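You operate a simulated robot arm through the tools that you are given. There is no shell and no other tool.

You run a simulated robot arm. Do the job below in one go: nothing can be reset, and whatever is moved stays where it is left.

JOB
Check the height rig at 170 with the metal post.
Fine: pull the height tray out, stand the bottle from it in the green tray, set the dial, and leave the post slid in under the yellow head. Set down upright: tea bottle, metal post.

It is judged by the outcome, as a careful person would: the job done as asked, and still so three seconds after it is handed in. It fails if anything else is knocked over, pushed out of place, dropped, spilled or broken.

ROBOT AND FRAMES
A 7-joint arm with a two-finger parallel gripper, fixed in place. Base frame: the origin is at the foot of the arm, x ahead of it, y to its left, z up; the work surface is at about z = 0.008. Units: m, rad, N and s.
With the tool pointing down near the work surface it reaches from about 0.24 to 0.62 m from the base axis. Its first joint turns from -1.152 to 1.152 rad. Payload 2.6 kg.
Tool frame: the origin (TCP) lies between the finger pads and is the grasp point; the fingertips stand 0.03 m ahead of it; z points along the fingers, y is the line along which they close. Largest opening 0.094 m; finger width 0.028, thickness 0.01; the body of the gripper, 0.05 by 0.096 m, starts 0.055 m behind the TCP.
Orientation is told as [roll, pitch, yaw] about the base's x, y, z axes, in that order, counted from this pose: with the fingers straight down and closing along the base's y, the tool's x points along the base's -x, its y along +y and its z along -z.

CONTROLS
- The arm moves only by the tool arm_command. Its argument "commands" is a list of rows, each an object of numbers (a shift or turn left out is 0, a gripper value left out holds the last): "dx", "dy", "dz": the shift along the base's x, y, z in m; "ax", "ay", "az": the turn, a rotation vector about the base's x, y, z in rad; "fingers": the gripper command, from -1 (shut) to 1 (fully open), values between in proportion. In form: [{"dx": .., "dy": .., "dz": .., "ax": .., "ay": .., "az": .., "fingers": ..}, ...]. A call has 1 to 20 rows; each row is the pose to reach, as a shift and turn from the pose commanded when the call began. Rows are played at 5 a second. More than 0.05 m and 0.15 rad between two rows, or a gripper value outside its range, and nothing of the call is played. A pose out of reach is approached as far as the arm can. The call stops where the force on the tool passes 90 N (or 10 N more than at its start, if that is more) or the arm is blocked; 0.2 s more then pass. The fingers move at their own pace (about 0.072 m/s each) and stop on an object; they squeeze with about 44 N. The grip force told is the motor's: it shows also when the fingers shut on nothing. Time passes only in rows, and 0.2 s behind the last, so rows that repeat a pose let the fingers close. It gives the time, the measured TCP pose, the force on the tool (base axes), the opening and the grip force at its end, in the units of the frame above (readings bear some noise), with the torque about the TCP (base axes, N m) and any sound that the robot's microphone picked up.
- Cameras (640 x 400 px; columns grow to the right, rows downward): "scene" is fixed at [0.0082, 0.4183, 0.5591]; the picture's right is [-0.95, -0.31, 0.00], its down [-0.20, 0.60, -0.78] and it looks along [0.24, -0.74, -0.63] (base axes); focal length 371 px, centre (320, 200). "wrist" rides on the gripper at [0.076, 0.014, -0.102] in the tool frame; the picture's right is [-0.18, 0.98, 0.00], its down [-0.75, -0.14, -0.64] and it looks along [-0.63, -0.12, 0.77] (tool axes); focal length 243 px, centre (320, 200). There is no depth. A picture from a camera that has moved, and an enlarged one, comes with that camera's place and axes in the base frame and with its lens.
- get_image(camera): a new picture of that camera. It takes no simulated time.
- close_up(camera, box): a new picture of the part [left, top, right, bottom] of that camera's present view, enlarged. It takes no simulated time.
- finish_job(): hands the job in; it is judged then, once.

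Places have to be worked out from the pictures, the camera data and where the tool is seen. Open the gripper and draw the arm clear of the work before you hand the job in, unless the task says otherwise.

The tools are called after "Emit:" as a command line: name --argument value ..., lists and objects as JSON in quotes. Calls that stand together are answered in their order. arm_command: Moves the arm, as the interface text tells. Its arguments: {"type":"object","properties":{"commands":{"type":"array"}},"required":["commands"]} The other tools are called the same way: get_image (camera) takes a picture; close_up (camera, box) takes an enlarged picture of a part of a camera's view; finish_job () hands the job in.

At the start:

```text
time_s: 0.0
tcp_pos: [0.3876, 0.136, 0.32]
tcp_rot: [0.0, 0.0, 0.001]
contact_force: [-0.1, -0.5, 0.2]
torque: [-0.02, 0.03, 0.04]
opening: 0.0942
grip_force: 0.1
```

scene: 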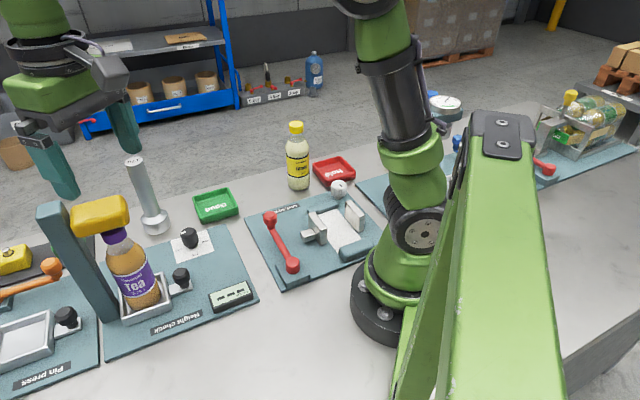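
wrist: 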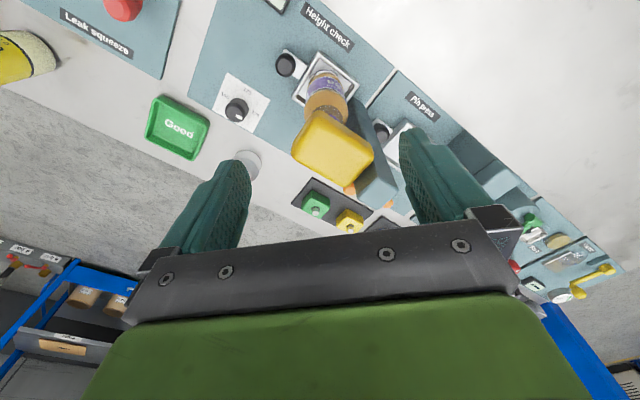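

I'll begin by looking closely at the height check rig, dial, post and trays.

Emit:
close_up --camera "scene" --box '[30, 140, 270, 360]'

Emit:
close_up --camera "wrist" --box '[130, 20, 450, 220]'

Emit:
close_up --camera "scene" --box '[150, 210, 260, 320]'

```text
1.82 times, centred on (150, 250) of scene
camera zoom: at [0.0082, 0.4183, 0.5591], right [-0.95, -0.31, 0.0], down [-0.2, 0.6, -0.78], along [0.24, -0.74, -0.63], focal length 674 px, centre (629, 109)
```

zoom: 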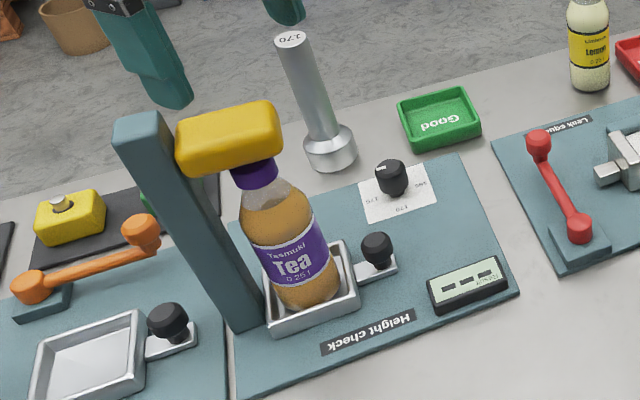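

```text
2.00 times, centred on (290, 120) of wrist
camera zoom: at [0.3106, 0.1522, 0.4223], right [0.18, 0.98, 0.0], down [0.75, -0.14, 0.64], along [0.63, -0.12, -0.77], focal length 485 px, centre (380, 360)
```

zoom: 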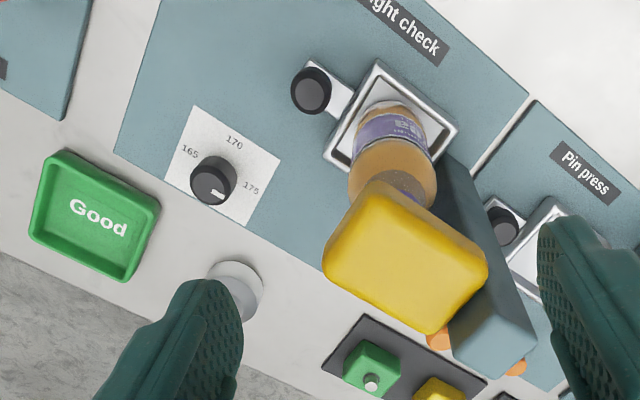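

```text
3.64 times, centred on (205, 265) of scene
camera zoom: at [0.0082, 0.4183, 0.5591], right [-0.95, -0.31, 0.0], down [-0.2, 0.6, -0.78], along [0.24, -0.74, -0.63], focal length 1349 px, centre (738, -36)
```

zoom: 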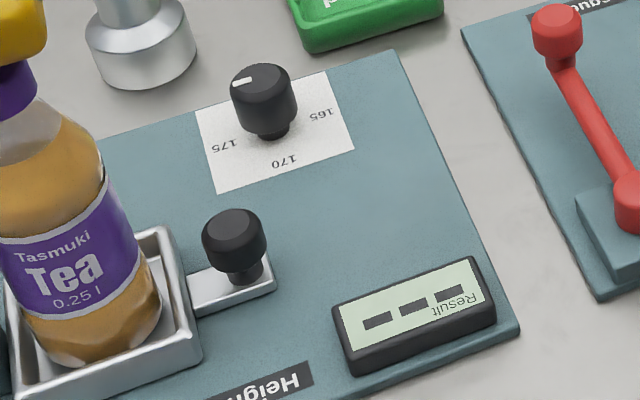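

The height board seems to lie about 45° turned, with its knob pulling toward -x,-y. I zoom in on the dial and post for detail.

Emit:
close_up --camera "wrist" --box '[205, 65, 285, 140]'

Emit:
close_up --camera "scene" --box '[165, 220, 225, 260]'

Emit:
close_up --camera "scene" --box '[110, 140, 250, 240]'

Emit:
close_up --camera "scene" --box '[40, 190, 210, 340]'

```text
5.33 times, centred on (245, 102) of wrist
camera zoom: at [0.3106, 0.1522, 0.4223], right [0.18, 0.98, 0.0], down [0.75, -0.14, 0.64], along [0.63, -0.12, -0.77], focal length 1294 px, centre (720, 720)
```

zoom: 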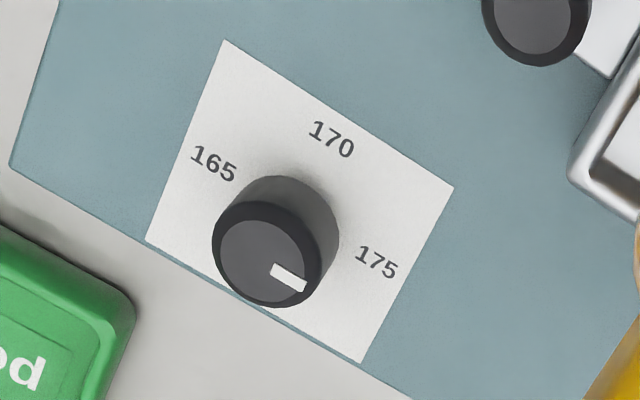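

```text
10.00 times, centred on (195, 240) of scene
camera zoom: at [0.0082, 0.4183, 0.5591], right [-0.95, -0.31, 0.0], down [-0.2, 0.6, -0.78], along [0.24, -0.74, -0.63], focal length 3709 px, centre (1570, -200)
```

zoom: 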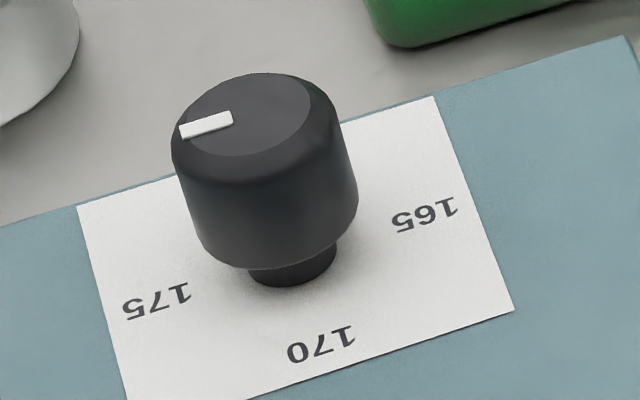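

```text
4.00 times, centred on (180, 190) of scene
camera zoom: at [0.0082, 0.4183, 0.5591], right [-0.95, -0.31, 0.0], down [-0.2, 0.6, -0.78], along [0.24, -0.74, -0.63], focal length 1484 px, centre (880, 240)
```

zoom: 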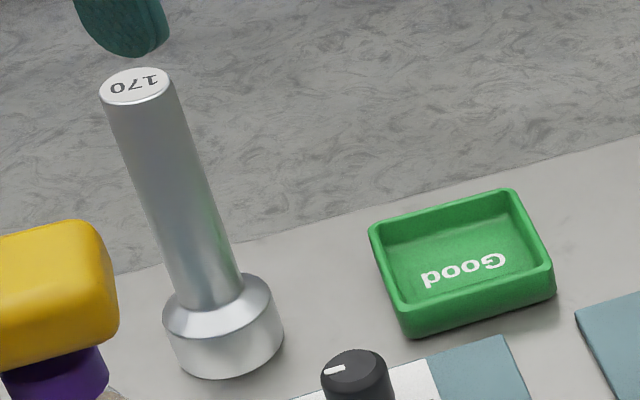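

```text
2.67 times, centred on (125, 265) of scene
camera zoom: at [0.0082, 0.4183, 0.5591], right [-0.95, -0.31, 0.0], down [-0.2, 0.6, -0.78], along [0.24, -0.74, -0.63], focal length 989 px, centre (840, 27)
```

zoom: 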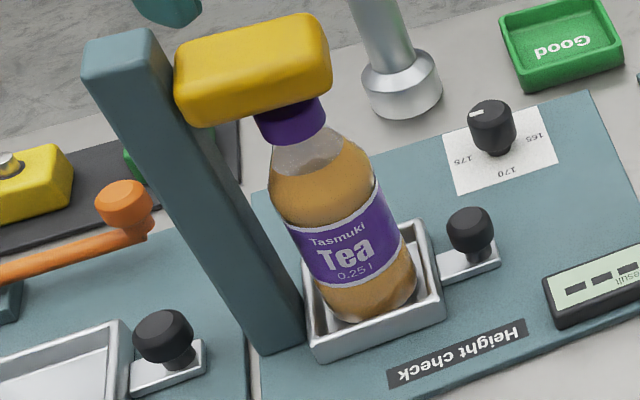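

The dial points at 175, so it needs about +90° counter-clockwise to reach 170. The knob is near (0.369, 0.098) and the pull direction is about (-0.72, -0.69). I'll yaw the hand to match the board and back off for a better view of the knob and tray.

Emit:
arm_command --commands '[{"dx": -0.01, "dy": -0.01, "az": 0.13}, {"dx": -0.025, "dy": -0.03, "az": 0.26}, {"dx": -0.04, "dy": -0.05, "az": 0.39}, {"dx": -0.055, "dy": -0.07, "az": 0.52}, {"dx": -0.07, "dy": -0.085, "az": 0.65}, {"dx": -0.08, "dy": -0.096, "az": 0.765}, {"dx": -0.08, "dy": -0.096, "az": 0.765}]'

Emit:
get_image --camera "wrist"

Emit:
get_image --camera "scene"

```text
time_s: 1.6
tcp_pos: [0.3037, 0.0402, 0.3195]
tcp_rot: [0.0, -0.001, 0.766]
contact_force: [0.5, -0.8, 0.2]
torque: [-0.01, 0.01, -0.02]
opening: 0.0939
grip_force: 0.0
```

```text
taken
camera wrist: at [0.2404, -0.0007, 0.4222], right [-0.55, 0.84, 0.0], down [0.64, 0.42, 0.64], along [0.54, 0.35, -0.77], focal length 243 px, centre (320, 200)
```

wrist: 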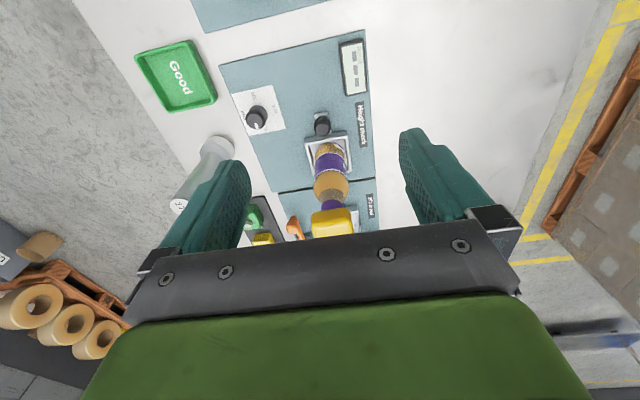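

```text
taken
```

scene: 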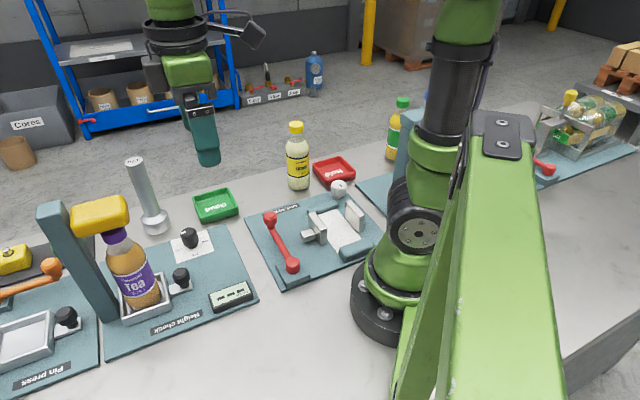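

The board's axis is now nearly aligned with the hand. I zoom in on the wrist view to measure the tray, knob, dial and green tray.

Emit:
close_up --camera "wrist" --box '[220, 30, 400, 150]'

Emit:
close_up --camera "wrist" --box '[270, 90, 390, 240]'

Emit:
close_up --camera "wrist" --box '[120, 30, 270, 220]'

```text
3.33 times, centred on (310, 90) of wrist
camera zoom: at [0.2404, -0.0007, 0.4222], right [-0.55, 0.84, 0.0], down [0.64, 0.42, 0.64], along [0.54, 0.35, -0.77], focal length 809 px, centre (353, 567)
```

zoom: 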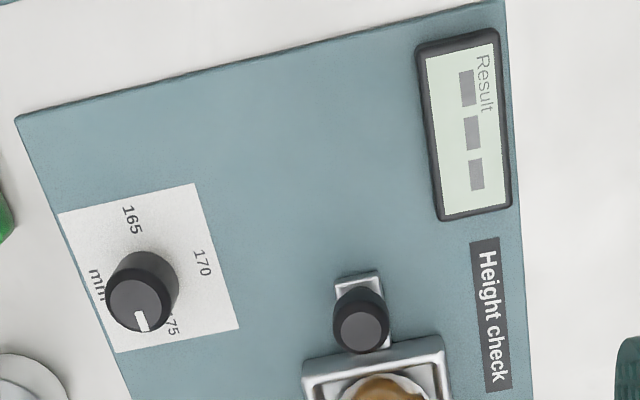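

```text
2.67 times, centred on (330, 165) of wrist
camera zoom: at [0.2404, -0.0007, 0.4222], right [-0.55, 0.84, 0.0], down [0.64, 0.42, 0.64], along [0.54, 0.35, -0.77], focal length 647 px, centre (293, 293)
```

zoom: 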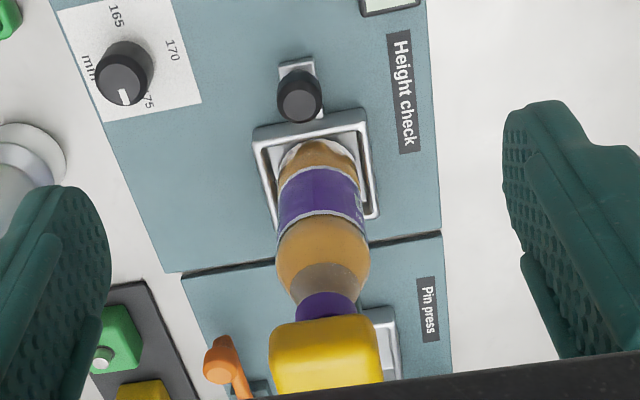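

```text
2.11 times, centred on (195, 125) of wrist
camera zoom: at [0.2404, -0.0007, 0.4222], right [-0.55, 0.84, 0.0], down [0.64, 0.42, 0.64], along [0.54, 0.35, -0.77], focal length 511 px, centre (583, 358)
```

zoom: 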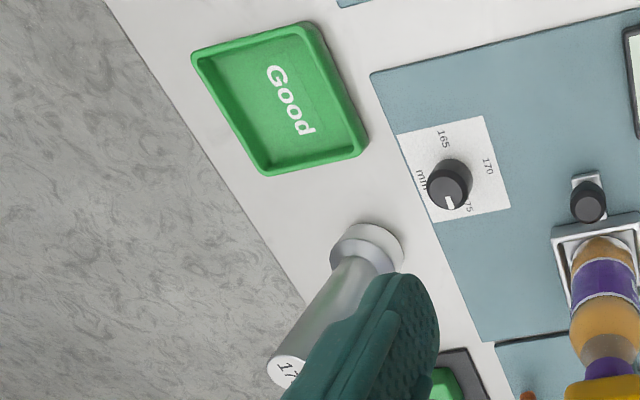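

Triangulating from both wrist views puts the knob top near (0.3735, 0.093, 0.046), the dial near (0.4225, -0.003, 0.050), and the tray and bottle axis near (0.417, 0.137). The board is yawed about 45°. I'll tilt the hand about 20° away from the head and come down toward the knob.

Emit:
arm_command --commands '[{"ax": 0.05, "ay": -0.05, "az": 0.02, "fingers": 0.1}, {"dx": 0.01, "dy": 0.005, "dz": -0.02, "ax": 0.12, "ay": -0.12, "az": 0.02}, {"dx": 0.02, "dy": 0.012, "dz": -0.05, "ax": 0.19, "ay": -0.19, "az": 0.02}, {"dx": 0.03, "dy": 0.018, "dz": -0.09, "ax": 0.247, "ay": -0.247, "az": 0.02}, {"dx": 0.038, "dy": 0.022, "dz": -0.13, "ax": 0.247, "ay": -0.247, "az": 0.02}, {"dx": 0.042, "dy": 0.025, "dz": -0.16, "ax": 0.247, "ay": -0.247, "az": 0.02}, {"dx": 0.042, "dy": 0.025, "dz": -0.16, "ax": 0.247, "ay": -0.247, "az": 0.02}]'

Emit:
get_image --camera "wrist"

Emit:
get_image --camera "scene"

```text
time_s: 3.2
tcp_pos: [0.3474, 0.0663, 0.1605]
tcp_rot: [0.001, -0.349, 0.784]
contact_force: [-0.3, 0.1, 1.0]
torque: [-0.02, 0.0, 0.04]
opening: 0.0515
grip_force: 0.1
```

```text
taken
camera wrist: at [0.2626, 0.002, 0.2305], right [-0.57, 0.82, 0.07], down [0.45, 0.24, 0.86], along [0.69, 0.52, -0.5], focal length 243 px, centre (320, 200)
```

wrist: 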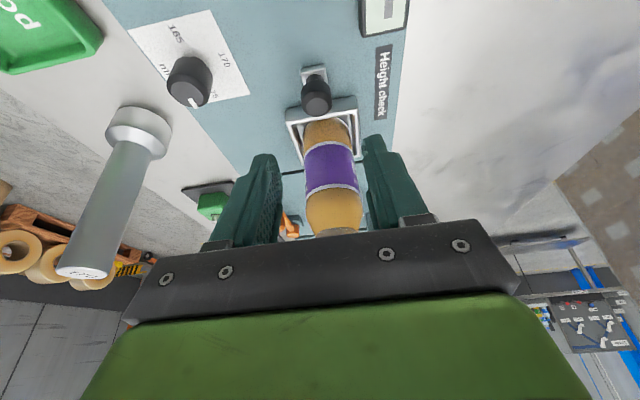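

```text
taken
```

scene: 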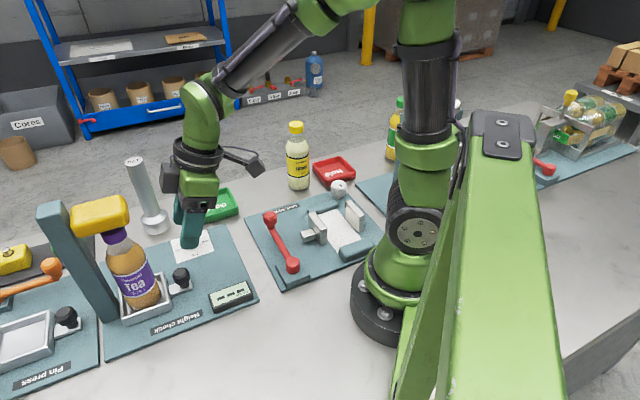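

The knob re-measures at about (0.373, 0.091), which agrees. I'll descend along the tool axis to the knob with the fingers straddling it.

Emit:
arm_command --commands '[{"dx": 0.006, "dy": 0.006, "dz": -0.03}, {"dx": 0.012, "dy": 0.012, "dz": -0.06}, {"dx": 0.018, "dy": 0.018, "dz": -0.085}, {"dx": 0.0235, "dy": 0.0235, "dz": -0.108}, {"dx": 0.0235, "dy": 0.0235, "dz": -0.108}]'

Emit:
get_image --camera "wrist"

Emit:
close_up --camera "scene" --box '[90, 170, 270, 330]'

```text
time_s: 4.4
tcp_pos: [0.3723, 0.0908, 0.0503]
tcp_rot: [0.003, -0.348, 0.784]
contact_force: [0.3, 0.6, 0.2]
torque: [0.03, -0.03, -0.01]
opening: 0.0518
grip_force: 0.0
```

```text
taken
camera wrist: at [0.2879, 0.0254, 0.1208], right [-0.57, 0.82, 0.07], down [0.45, 0.24, 0.86], along [0.69, 0.52, -0.5], focal length 243 px, centre (320, 200)
```

wrist: 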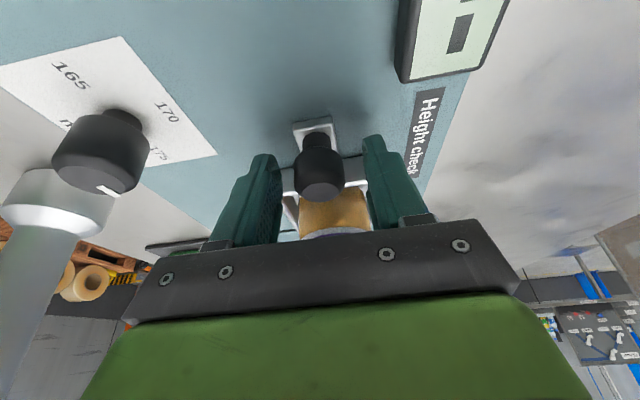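

```text
2.50 times, centred on (180, 250) of scene
camera zoom: at [0.0082, 0.4183, 0.5591], right [-0.95, -0.31, 0.0], down [-0.2, 0.6, -0.78], along [0.24, -0.74, -0.63], focal length 927 px, centre (670, 75)
```

zoom: 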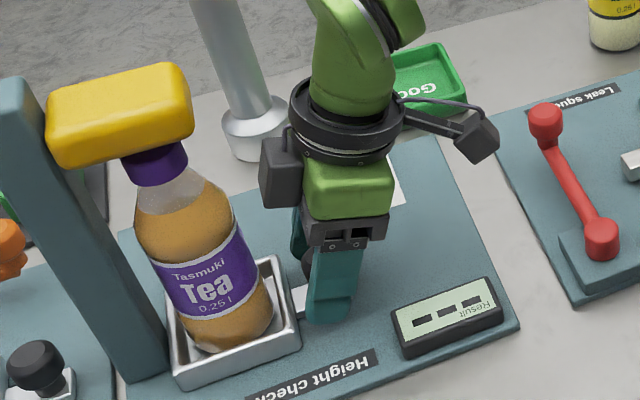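

The knob is centred between the fingers and the hand is clear of the yellow head. I close on the knob.

Emit:
arm_command --commands '[{"fingers": -1}, {"fingers": -1}, {"fingers": -1}, {"fingers": -1}]'

Emit:
get_image --camera "wrist"

```text
time_s: 5.4
tcp_pos: [0.373, 0.0901, 0.0512]
tcp_rot: [0.003, -0.348, 0.784]
contact_force: [4.3, -1.3, -6.6]
torque: [0.02, -0.1, -0.01]
opening: 0.0275
grip_force: 44.7
```

```text
taken
camera wrist: at [0.2878, 0.0251, 0.121], right [-0.57, 0.82, 0.07], down [0.45, 0.24, 0.86], along [0.69, 0.52, -0.51], focal length 243 px, centre (320, 200)
```

wrist: 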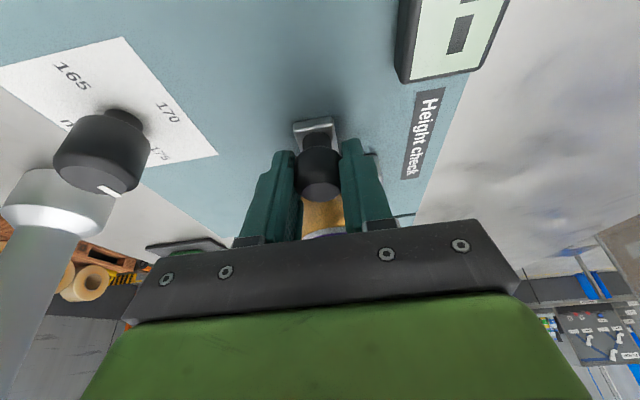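

Gripped, at 27.5 mm. Now I pull slowly along (-0.707, -0.707) and watch the forces.

Emit:
arm_command --commands '[{"dx": -0.0015, "dy": -0.0015}, {"dx": -0.004, "dy": -0.004}, {"dx": -0.007, "dy": -0.007}, {"dx": -0.0105, "dy": -0.0105}, {"dx": -0.014, "dy": -0.014}, {"dx": -0.0175, "dy": -0.0175}, {"dx": -0.021, "dy": -0.021}, {"dx": -0.024, "dy": -0.024}, {"dx": -0.026, "dy": -0.026}, {"dx": -0.0275, "dy": -0.0275}, {"dx": -0.028, "dy": -0.028}]'

Emit:
close_up --camera "scene" --box '[50, 170, 270, 350]'

Emit:
get_image --camera "wrist"

```text
time_s: 7.8
tcp_pos: [0.343, 0.0603, 0.052]
tcp_rot: [0.004, -0.35, 0.784]
contact_force: [11.1, -10.1, -40.0]
torque: [-0.18, -0.05, 0.04]
opening: 0.0276
grip_force: 45.1
```

```text
2.22 times, centred on (160, 260) of scene
camera zoom: at [0.0083, 0.4183, 0.559], right [-0.95, -0.31, 0.0], down [-0.2, 0.6, -0.78], along [0.24, -0.74, -0.63], focal length 824 px, centre (676, 67)
```

zoom: 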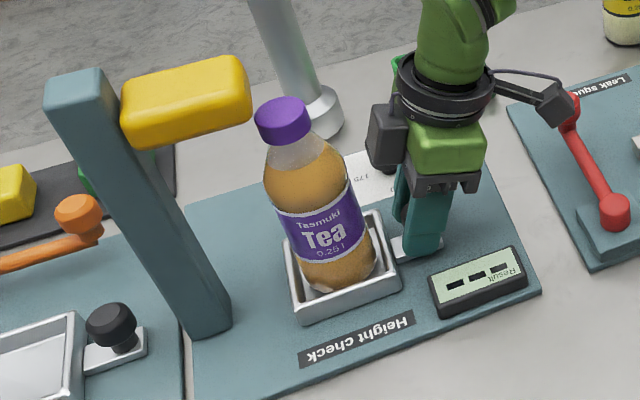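

```text
taken
camera wrist: at [0.2586, -0.0039, 0.122], right [-0.57, 0.82, 0.07], down [0.45, 0.24, 0.86], along [0.69, 0.52, -0.51], focal length 243 px, centre (320, 200)
```

wrist: 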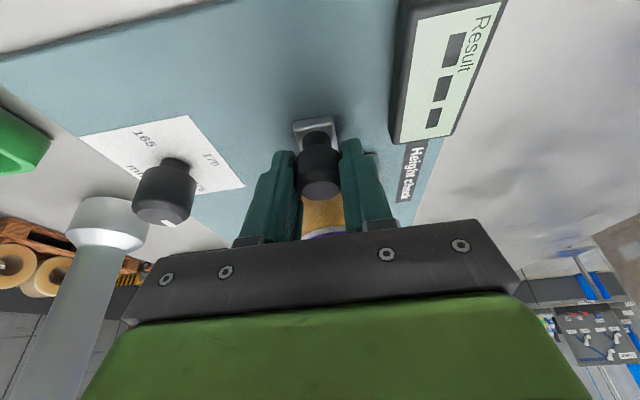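

The tray slides and the bottle stands steadily. I continue pulling, with a slight downward and lateral relaxation.

Emit:
arm_command --commands '[{"dx": -0.001, "dy": -0.002, "dz": -0.001}, {"dx": -0.0035, "dy": -0.0045, "dz": -0.001}, {"dx": -0.0065, "dy": -0.0075, "dz": -0.0015}, {"dx": -0.0095, "dy": -0.0105, "dz": -0.0015}, {"dx": -0.0125, "dy": -0.0135, "dz": -0.0015}, {"dx": -0.0155, "dy": -0.0165, "dz": -0.0015}, {"dx": -0.0185, "dy": -0.0195, "dz": -0.0015}, {"dx": -0.0205, "dy": -0.0215, "dz": -0.0015}, {"dx": -0.0215, "dy": -0.0225, "dz": -0.0015}, {"dx": -0.0215, "dy": -0.0225, "dz": -0.0015}]'

Emit:
close_up --camera "scene" --box '[50, 170, 270, 350]'

Emit:
get_image --camera "wrist"

```text
time_s: 10.0
tcp_pos: [0.3231, 0.0396, 0.0497]
tcp_rot: [0.005, -0.351, 0.785]
contact_force: [-4.3, 6.0, 39.6]
torque: [0.26, 0.03, -0.02]
opening: 0.0274
grip_force: 45.4
```

```text
2.22 times, centred on (160, 260) of scene
camera zoom: at [0.008, 0.4182, 0.5591], right [-0.95, -0.31, 0.0], down [-0.2, 0.6, -0.78], along [0.24, -0.74, -0.63], focal length 824 px, centre (676, 67)
```

zoom: 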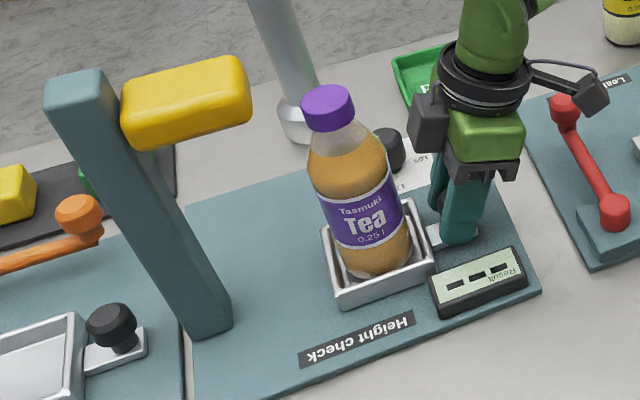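

```text
taken
camera wrist: at [0.2377, -0.0251, 0.1208], right [-0.57, 0.82, 0.07], down [0.45, 0.24, 0.86], along [0.69, 0.52, -0.5], focal length 243 px, centre (320, 200)
```

wrist: 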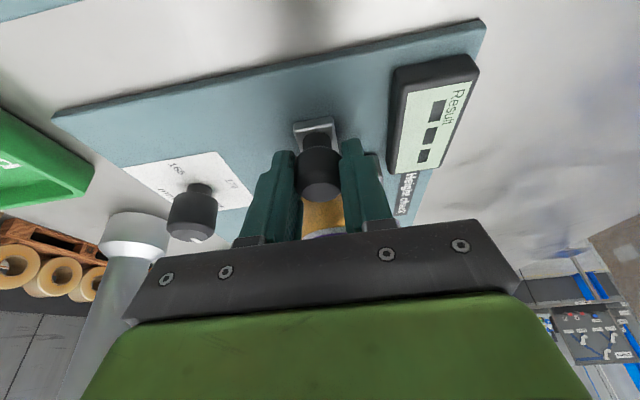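

It has travelled 71 mm so far. I pull a little further to gain clearance from the head, watching for an end stop.

Emit:
arm_command --commands '[{"dx": -0.001, "dy": -0.001, "dz": 0.0008}, {"dx": -0.003, "dy": -0.003, "dz": 0.0008}, {"dx": -0.005, "dy": -0.005, "dz": 0.0008}, {"dx": -0.007, "dy": -0.007, "dz": 0.0008}, {"dx": -0.009, "dy": -0.009, "dz": 0.0008}, {"dx": -0.01, "dy": -0.01, "dz": 0.0008}, {"dx": -0.01, "dy": -0.01, "dz": 0.0008}]'

Emit:
close_up --camera "scene" --box '[50, 170, 270, 350]'

```text
time_s: 11.6
tcp_pos: [0.312, 0.0289, 0.0515]
tcp_rot: [0.004, -0.35, 0.787]
contact_force: [21.2, 15.2, -30.2]
torque: [0.26, -0.3, 0.04]
opening: 0.0274
grip_force: 45.1
```

```text
2.22 times, centred on (160, 260) of scene
camera zoom: at [0.0083, 0.4183, 0.5591], right [-0.95, -0.31, 0.0], down [-0.2, 0.6, -0.78], along [0.24, -0.74, -0.63], focal length 824 px, centre (676, 67)
```

zoom: 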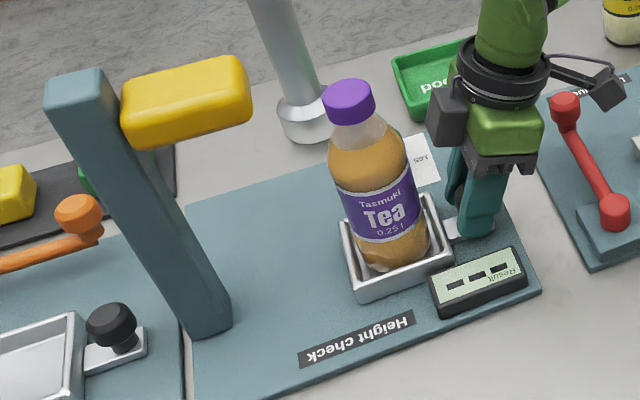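

Resistance of about 26 N along the pull suggests the end stop, at about 86 mm of travel. I ease off, open the fingers partly and retreat along the tool axis.

Emit:
arm_command --commands '[{"dx": 0.001, "dy": 0.001, "dz": -0.001}, {"dx": 0.001, "dy": 0.001, "dz": -0.001, "fingers": 0.0}, {"dx": 0.001, "dy": 0.001, "dz": -0.001, "fingers": 0.0}, {"dx": 0.001, "dy": 0.001, "dz": -0.001, "fingers": 0.0}, {"dx": -0.004, "dy": -0.004, "dz": 0.02}, {"dx": -0.013, "dy": -0.013, "dz": 0.05}, {"dx": -0.022, "dy": -0.022, "dz": 0.09}, {"dx": -0.03, "dy": -0.03, "dz": 0.13}, {"dx": -0.03, "dy": -0.03, "dz": 0.17}, {"dx": -0.03, "dy": -0.03, "dz": 0.2}, {"dx": -0.03, "dy": -0.03, "dz": 0.2}]'

Emit:
get_image --camera "wrist"

Emit:
get_image --camera "scene"

```text
time_s: 14.0
tcp_pos: [0.2829, -0.0016, 0.2504]
tcp_rot: [0.003, -0.35, 0.783]
contact_force: [-0.3, 0.9, -0.5]
torque: [-0.04, 0.0, -0.05]
opening: 0.0468
grip_force: 0.1
```

```text
taken
camera wrist: at [0.198, -0.0665, 0.3211], right [-0.57, 0.82, 0.07], down [0.45, 0.24, 0.86], along [0.69, 0.52, -0.51], focal length 243 px, centre (320, 200)
```

wrist: 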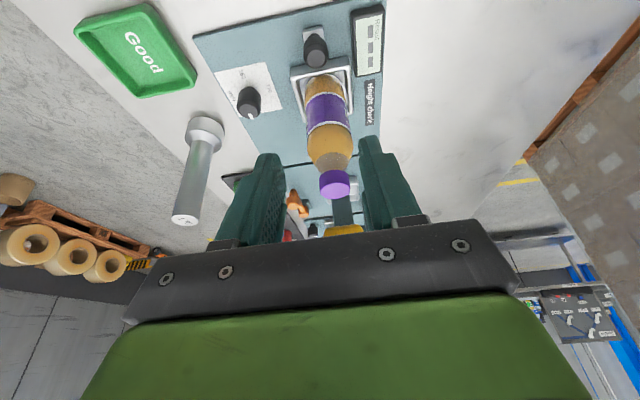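

```text
taken
```

scene: 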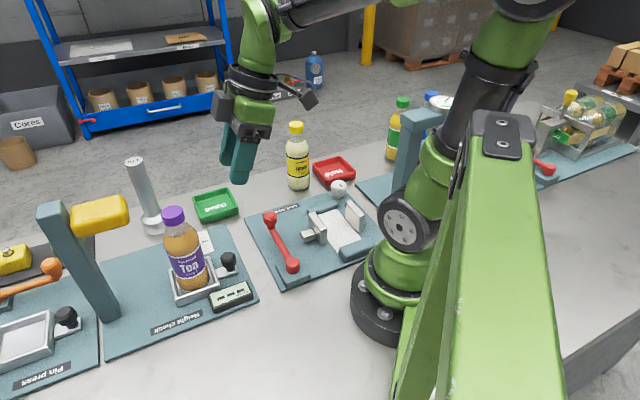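

The tray is out and the bottle is standing in it. I straighten the hand to vertical and look from above to locate the bottle cap precisely.

Emit:
arm_command --commands '[{"dz": 0.02, "ax": -0.06, "ay": 0.06}, {"dx": 0.0, "dy": 0.0, "dz": 0.05, "ax": -0.13, "ay": 0.13, "fingers": 1}, {"dx": 0.005, "dy": 0.005, "dz": 0.08, "ax": -0.19, "ay": 0.19}, {"dx": 0.01, "dy": 0.01, "dz": 0.1, "ax": -0.247, "ay": 0.247}, {"dx": 0.01, "dy": 0.01, "dz": 0.1, "ax": -0.247, "ay": 0.247}]'

Emit:
close_up --camera "wrist" --box '[100, 20, 420, 220]'

Emit:
close_up --camera "scene" --box '[110, 150, 270, 320]'

```text
time_s: 15.2
tcp_pos: [0.2918, 0.0082, 0.3508]
tcp_rot: [0.003, 0.003, 0.783]
contact_force: [0.7, -0.4, 0.6]
torque: [0.03, -0.03, 0.01]
opening: 0.0939
grip_force: 0.1
```

```text
2.00 times, centred on (260, 120) of wrist
camera zoom: at [0.228, -0.0342, 0.454], right [-0.56, 0.83, 0.0], down [0.64, 0.43, 0.64], along [0.53, 0.36, -0.77], focal length 485 px, centre (440, 360)
```

zoom: 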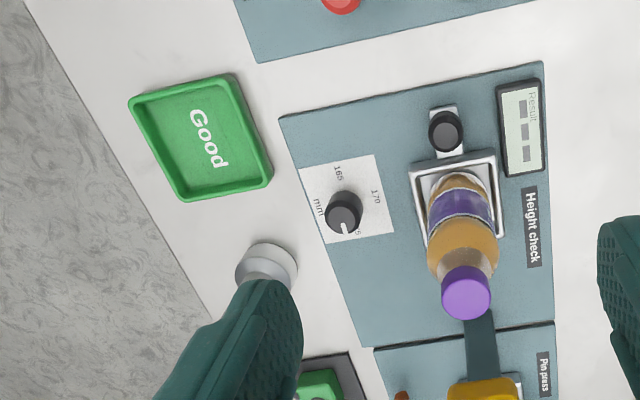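

```text
2.35 times, centred on (190, 235) of scene
camera zoom: at [0.0082, 0.4183, 0.5591], right [-0.95, -0.31, 0.0], down [-0.2, 0.6, -0.78], along [0.24, -0.74, -0.63], focal length 873 px, centre (626, 118)
```

zoom: 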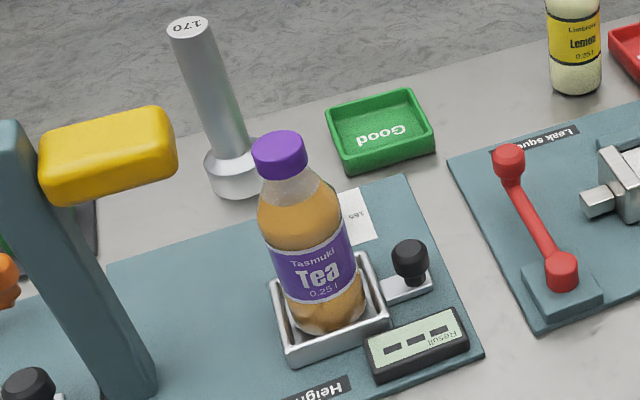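

The cap top is near (0.359, 0.077, 0.185), with a diameter of about 33 mm. The green tray centre is about (0.437, -0.126). Before descending I check how far the hand's side box sticks out toward the yellow head.

Emit:
close_up --camera "scene" --box '[190, 20, 350, 180]'

```text
2.50 times, centred on (270, 100) of scene
camera zoom: at [0.0082, 0.4183, 0.5591], right [-0.95, -0.31, 0.0], down [-0.2, 0.6, -0.78], along [0.24, -0.74, -0.63], focal length 927 px, centre (445, 450)
```

zoom: 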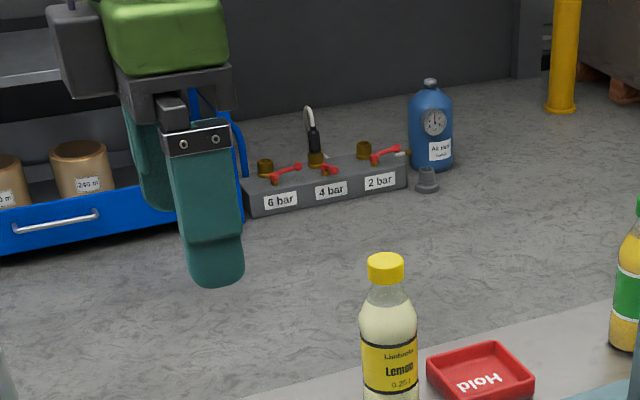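

The side box protrudes about 55 mm toward the head, so I'll grip the cap with the hand tilted 20° about its closing axis. The pads stay vertical and the hand stays clear. First I go to a pre-grasp pose.

Emit:
arm_command --commands '[{"dx": 0.005, "dy": 0.005, "ax": 0.07, "ay": -0.07}, {"dx": 0.015, "dy": 0.015, "dz": -0.01, "ax": 0.15, "ay": -0.15}, {"dx": 0.027, "dy": 0.028, "dz": -0.035, "ax": 0.22, "ay": -0.22}, {"dx": 0.037, "dy": 0.038, "dz": -0.055, "ax": 0.247, "ay": -0.247}, {"dx": 0.044, "dy": 0.045, "dz": -0.074, "ax": 0.247, "ay": -0.247, "fingers": 0.5}, {"dx": 0.044, "dy": 0.045, "dz": -0.074, "ax": 0.247, "ay": -0.247}]'

Emit:
get_image --camera "wrist"

Emit:
close_up --camera "scene" --box '[50, 100, 290, 320]'

```text
time_s: 16.6
tcp_pos: [0.3351, 0.0551, 0.2761]
tcp_rot: [0.004, -0.35, 0.783]
contact_force: [-0.1, 0.2, -0.8]
torque: [0.0, 0.03, 0.0]
opening: 0.0704
grip_force: 0.2
```

```text
taken
camera wrist: at [0.2505, -0.0095, 0.3468], right [-0.57, 0.82, 0.07], down [0.45, 0.24, 0.86], along [0.69, 0.52, -0.5], focal length 243 px, centre (320, 200)
```

wrist: 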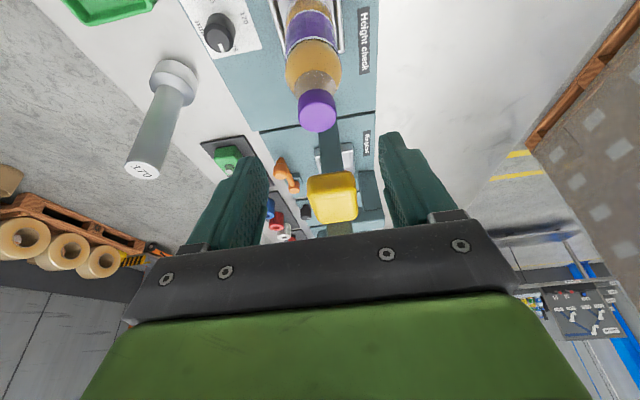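

```text
1.82 times, centred on (170, 210) of scene
camera zoom: at [0.0082, 0.4183, 0.5591], right [-0.95, -0.31, 0.0], down [-0.2, 0.6, -0.78], along [0.24, -0.74, -0.63], focal length 674 px, centre (593, 182)
```

zoom: 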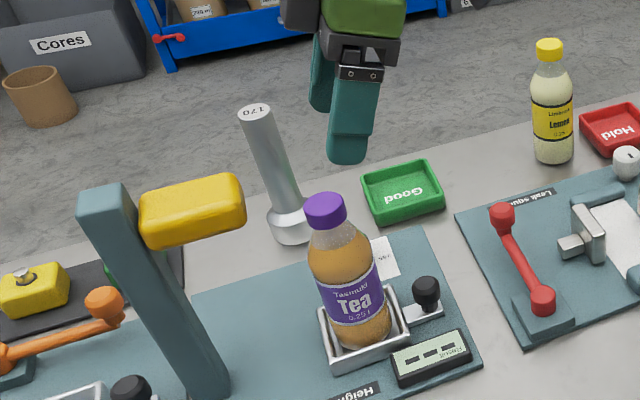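

The cap re-measures at about (0.357, 0.076), consistent. I descend along the tool axis so the fingers straddle the cap.

Emit:
arm_command --commands '[{"dx": 0.006, "dy": 0.0055, "dz": -0.025}, {"dx": 0.013, "dy": 0.012, "dz": -0.05}, {"dx": 0.019, "dy": 0.0175, "dz": -0.075}, {"dx": 0.0245, "dy": 0.0225, "dz": -0.094}, {"dx": 0.0245, "dy": 0.0225, "dz": -0.094}]'

Emit:
get_image --camera "wrist"

Emit:
close_up --camera "scene" --box '[50, 100, 290, 320]'

```text
time_s: 17.8
tcp_pos: [0.3603, 0.0762, 0.1839]
tcp_rot: [0.005, -0.347, 0.785]
contact_force: [-0.5, -0.6, -0.4]
torque: [-0.01, 0.05, -0.01]
opening: 0.0701
grip_force: 0.0
```

```text
taken
camera wrist: at [0.2754, 0.0118, 0.2533], right [-0.57, 0.82, 0.07], down [0.45, 0.24, 0.86], along [0.69, 0.52, -0.5], focal length 243 px, centre (320, 200)
```

wrist: 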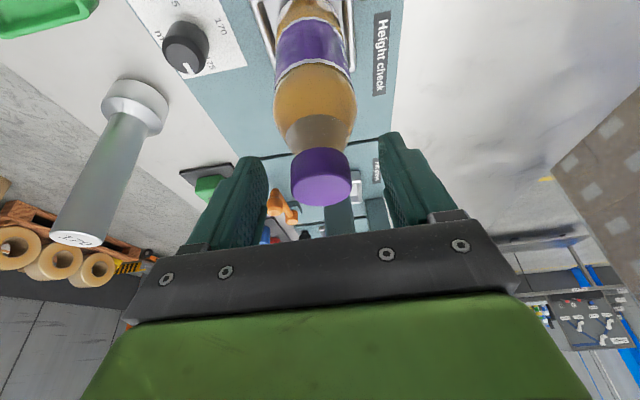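

```text
1.82 times, centred on (170, 210) of scene
camera zoom: at [0.0082, 0.4183, 0.5591], right [-0.95, -0.31, 0.0], down [-0.2, 0.6, -0.78], along [0.24, -0.74, -0.63], focal length 674 px, centre (593, 182)
```

zoom: 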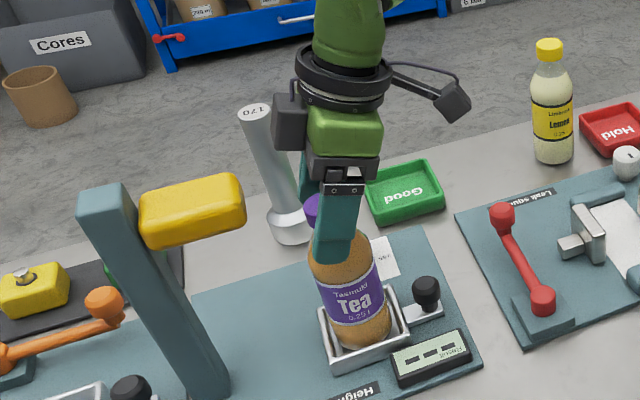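

The cap is centred between the fingers at the TCP. I close on it.

Emit:
arm_command --commands '[{"fingers": 0.0}, {"fingers": -0.2}, {"fingers": -0.5}, {"fingers": -1}, {"fingers": -1}, {"fingers": -1}]'

Emit:
get_image --camera "wrist"

Emit:
close_up --camera "scene" --box '[50, 100, 290, 320]'

```text
time_s: 19.2
tcp_pos: [0.3607, 0.0757, 0.1824]
tcp_rot: [0.004, -0.349, 0.784]
contact_force: [-0.5, 0.1, -0.4]
torque: [-0.09, 0.03, 0.0]
opening: 0.0385
grip_force: 44.0
```

```text
taken
camera wrist: at [0.2754, 0.0116, 0.2535], right [-0.57, 0.82, 0.07], down [0.45, 0.24, 0.86], along [0.69, 0.52, -0.51], focal length 243 px, centre (320, 200)
```

wrist: 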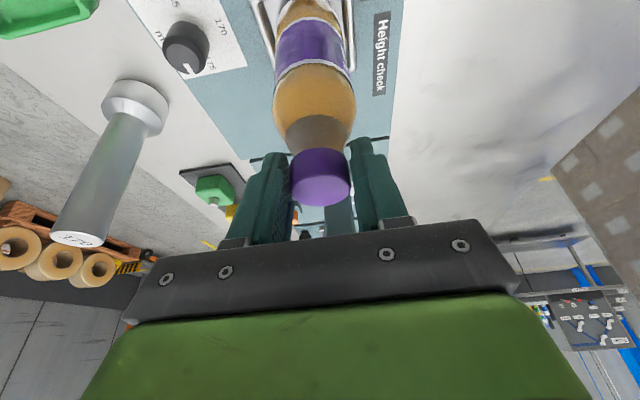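

```text
1.82 times, centred on (170, 210) of scene
camera zoom: at [0.0082, 0.4183, 0.5591], right [-0.95, -0.31, 0.0], down [-0.2, 0.6, -0.78], along [0.24, -0.74, -0.63], focal length 674 px, centre (593, 182)
```

zoom: 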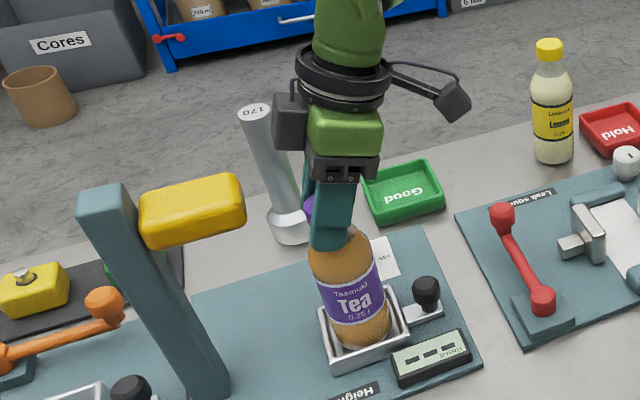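

It's firmly gripped at 38.5 mm. I lift straight up and check that the bottle comes along upright.

Emit:
arm_command --commands '[{"dz": 0.004}, {"dz": 0.012}, {"dz": 0.024}, {"dz": 0.038}, {"dz": 0.052}, {"dz": 0.064}, {"dz": 0.07}, {"dz": 0.07}]'

Emit:
get_image --camera "wrist"

Emit:
close_up --camera "scene" --box '[50, 100, 290, 320]'

```text
time_s: 21.0
tcp_pos: [0.3595, 0.0781, 0.2516]
tcp_rot: [0.003, -0.349, 0.783]
contact_force: [0.0, 0.0, -2.3]
torque: [-0.01, 0.03, 0.0]
opening: 0.0379
grip_force: 44.0
```

```text
taken
camera wrist: at [0.275, 0.0124, 0.3223], right [-0.57, 0.82, 0.07], down [0.45, 0.24, 0.86], along [0.69, 0.52, -0.5], focal length 243 px, centre (320, 200)
```

wrist: 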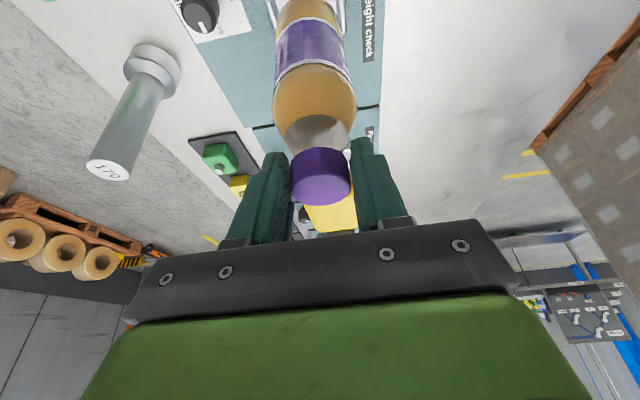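

```text
1.82 times, centred on (170, 210) of scene
camera zoom: at [0.0082, 0.4183, 0.5591], right [-0.95, -0.31, 0.0], down [-0.2, 0.6, -0.78], along [0.24, -0.74, -0.63], focal length 674 px, centre (593, 182)
```

zoom: 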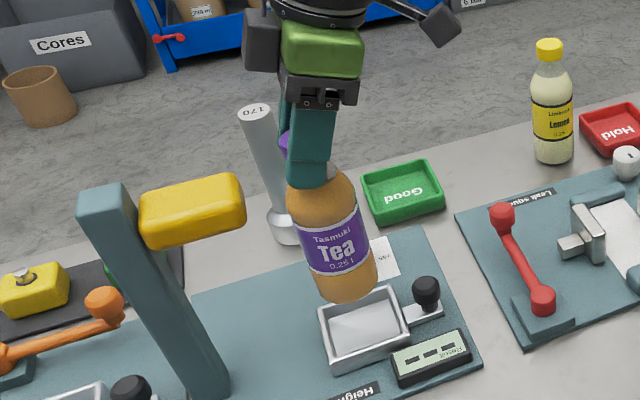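

The bottle hangs upright and its weight reads about 2.3 N. I carry it over toward the green tray at this height.

Emit:
arm_command --commands '[{"dx": 0.003, "dy": -0.008}, {"dx": 0.01, "dy": -0.026}, {"dx": 0.02, "dy": -0.052}, {"dx": 0.031, "dy": -0.082}, {"dx": 0.043, "dy": -0.112}, {"dx": 0.055, "dy": -0.142}, {"dx": 0.065, "dy": -0.17}, {"dx": 0.072, "dy": -0.19}, {"dx": 0.076, "dy": -0.2}, {"dx": 0.0775, "dy": -0.2025}, {"dx": 0.0775, "dy": -0.2025}]'

Emit:
get_image --camera "wrist"

Emit:
close_up --camera "scene" --box '[120, 80, 300, 260]'

```text
time_s: 23.4
tcp_pos: [0.4366, -0.1255, 0.2521]
tcp_rot: [0.004, -0.35, 0.784]
contact_force: [-0.1, 0.5, -2.7]
torque: [0.03, -0.01, 0.0]
opening: 0.0376
grip_force: 43.7
```

```text
taken
camera wrist: at [0.3535, -0.1903, 0.3227], right [-0.57, 0.82, 0.07], down [0.45, 0.24, 0.86], along [0.69, 0.52, -0.5], focal length 243 px, centre (320, 200)
```

wrist: 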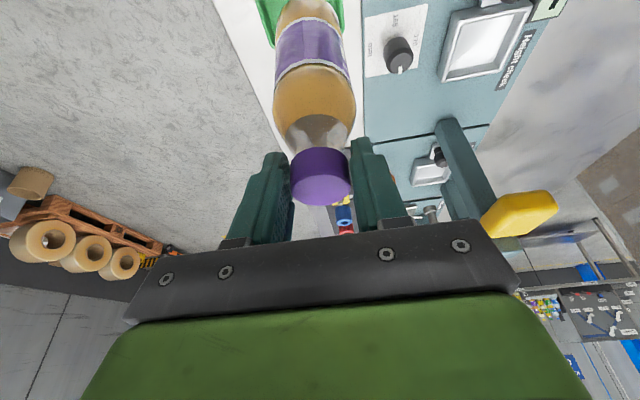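

```text
2.22 times, centred on (210, 170) of scene
camera zoom: at [0.0082, 0.4183, 0.5591], right [-0.95, -0.31, 0.0], down [-0.2, 0.6, -0.78], along [0.24, -0.74, -0.63], focal length 824 px, centre (564, 267)
```

zoom: 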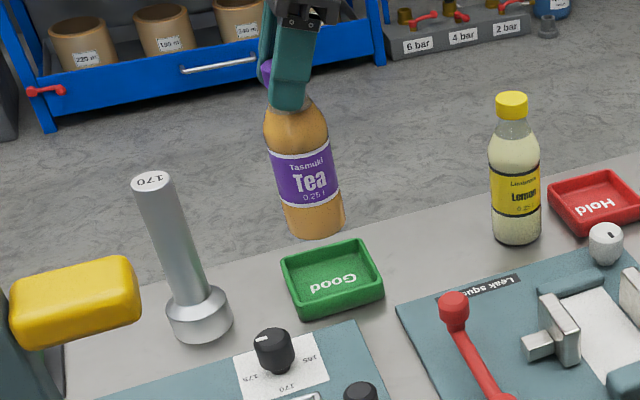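

The bottle appears centred over the green tray within a couple of millimetres. I lower it until it is just above the rim and check again.

Emit:
arm_command --commands '[{"dz": -0.008}, {"dz": -0.02}, {"dz": -0.032}, {"dz": -0.04}, {"dz": -0.043}, {"dz": -0.043}]'

Emit:
get_image --camera "wrist"

Emit:
close_up --camera "scene" --box '[160, 130, 280, 250]'

```text
time_s: 24.8
tcp_pos: [0.4387, -0.1265, 0.2108]
tcp_rot: [0.004, -0.35, 0.785]
contact_force: [-1.2, -0.2, -2.8]
torque: [0.02, -0.02, -0.01]
opening: 0.0373
grip_force: 44.2
```

```text
taken
camera wrist: at [0.3541, -0.191, 0.2806], right [-0.57, 0.82, 0.07], down [0.45, 0.24, 0.86], along [0.69, 0.52, -0.5], focal length 243 px, centre (320, 200)
```

wrist: 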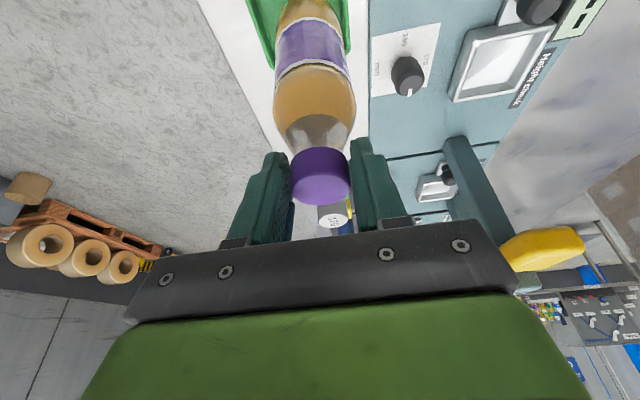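

```text
3.33 times, centred on (220, 190) of scene
camera zoom: at [0.0082, 0.4183, 0.5591], right [-0.95, -0.31, 0.0], down [-0.2, 0.6, -0.78], along [0.24, -0.74, -0.63], focal length 1236 px, centre (653, 233)
```

zoom: 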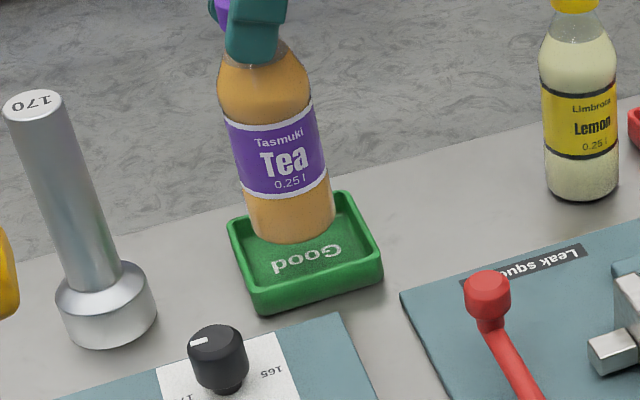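

The projected landing point is within about 2 mm of the tray centre. I nudge by 1.5 mm and lower the rest in small steps, watching the vertical force.

Emit:
arm_command --commands '[{"dx": -0.001, "dy": -0.0005, "dz": -0.004}, {"dx": -0.0015, "dy": -0.0005, "dz": -0.01}, {"dx": -0.0015, "dy": -0.0005, "dz": -0.016}, {"dx": -0.0015, "dy": -0.0005, "dz": -0.021}, {"dx": -0.0015, "dy": -0.0005, "dz": -0.023}, {"dx": -0.0015, "dy": -0.0005, "dz": -0.023}]'

Emit:
close_up --camera "scene" --box '[160, 130, 280, 250]'

```text
time_s: 26.2
tcp_pos: [0.437, -0.1269, 0.1875]
tcp_rot: [0.004, -0.349, 0.783]
contact_force: [0.6, 0.1, -3.2]
torque: [0.01, 0.0, 0.02]
opening: 0.0372
grip_force: 44.3
```

```text
3.33 times, centred on (220, 190) of scene
camera zoom: at [0.0082, 0.4183, 0.5591], right [-0.95, -0.31, 0.0], down [-0.2, 0.6, -0.78], along [0.24, -0.74, -0.63], focal length 1236 px, centre (653, 233)
```

zoom: 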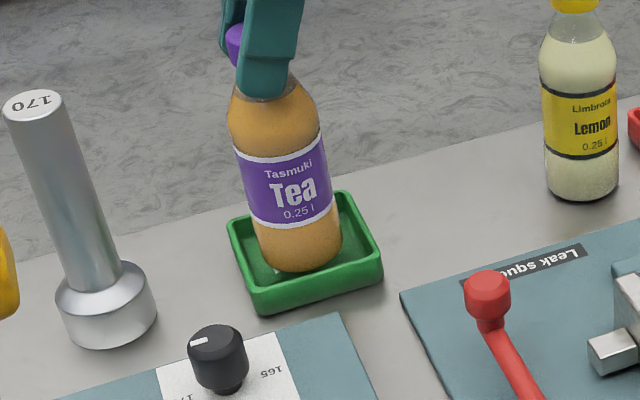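

It hasn't touched down yet. I zoom in to check the clearance to the tray walls.

Emit:
close_up --camera "scene" --box '[185, 180, 245, 230]'

Emit:
close_up --camera "wrist" --box '[220, 0, 400, 120]'

```text
8.00 times, centred on (215, 205) of scene
camera zoom: at [0.0082, 0.4183, 0.5591], right [-0.95, -0.31, 0.0], down [-0.2, 0.6, -0.78], along [0.24, -0.74, -0.63], focal length 2967 px, centre (1160, 160)
```

zoom: 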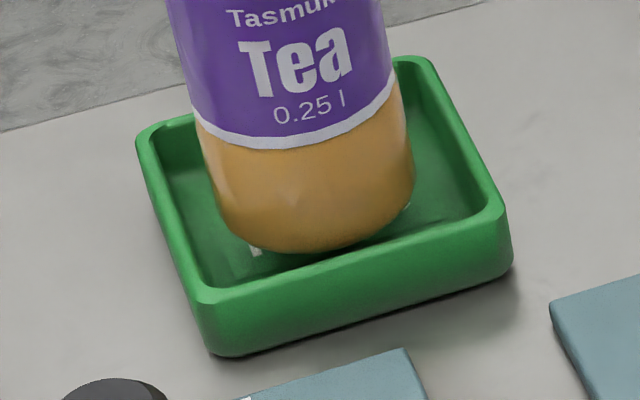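

```text
3.33 times, centred on (310, 60) of wrist
camera zoom: at [0.3525, -0.1909, 0.2574], right [-0.57, 0.82, 0.07], down [0.45, 0.24, 0.86], along [0.69, 0.52, -0.51], focal length 809 px, centre (353, 667)
```

zoom: 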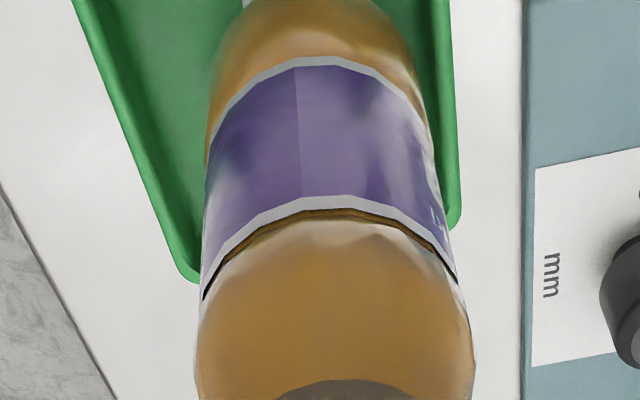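

The wrist view is the more reliable one for this axis. It puts the tray centre about 6–7 mm further toward (+x,-y) than the bottle. I raise slightly, shift and look again.

Emit:
arm_command --commands '[{"dz": 0.006}, {"dz": 0.012}, {"dx": 0.003, "dy": -0.002, "dz": 0.012}, {"dx": 0.0053, "dy": -0.0039, "dz": 0.012}, {"dx": 0.0053, "dy": -0.0039, "dz": 0.012}]'

Emit:
close_up --camera "wrist" --box '[220, 0, 400, 120]'

Emit:
close_up --camera "scene" --box '[185, 170, 245, 230]'

```text
time_s: 27.4
tcp_pos: [0.4414, -0.13, 0.1984]
tcp_rot: [0.004, -0.348, 0.784]
contact_force: [-0.7, 0.2, -2.8]
torque: [-0.03, 0.03, -0.01]
opening: 0.0369
grip_force: 44.0
```

```text
3.33 times, centred on (310, 60) of wrist
camera zoom: at [0.357, -0.1947, 0.2697], right [-0.57, 0.82, 0.07], down [0.45, 0.24, 0.86], along [0.69, 0.52, -0.51], focal length 809 px, centre (353, 667)
```

zoom: 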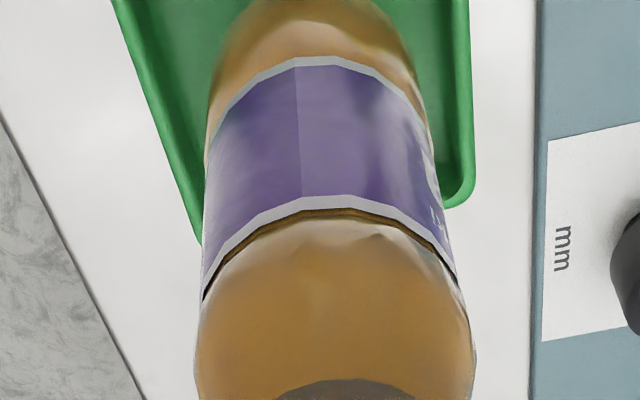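

```text
6.67 times, centred on (215, 200) of scene
camera zoom: at [0.0082, 0.4183, 0.5591], right [-0.95, -0.31, 0.0], down [-0.2, 0.6, -0.78], along [0.24, -0.74, -0.63], focal length 2472 px, centre (1020, 200)
```

zoom: 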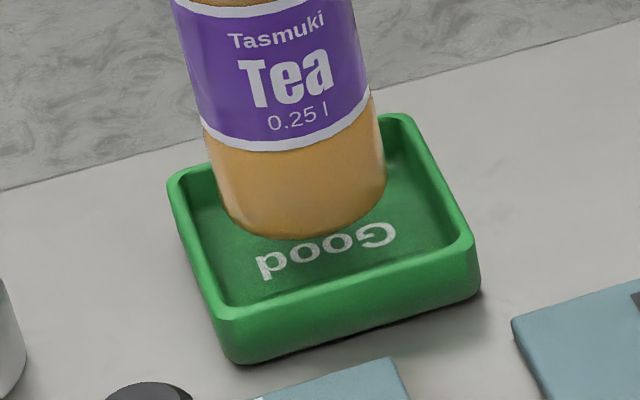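

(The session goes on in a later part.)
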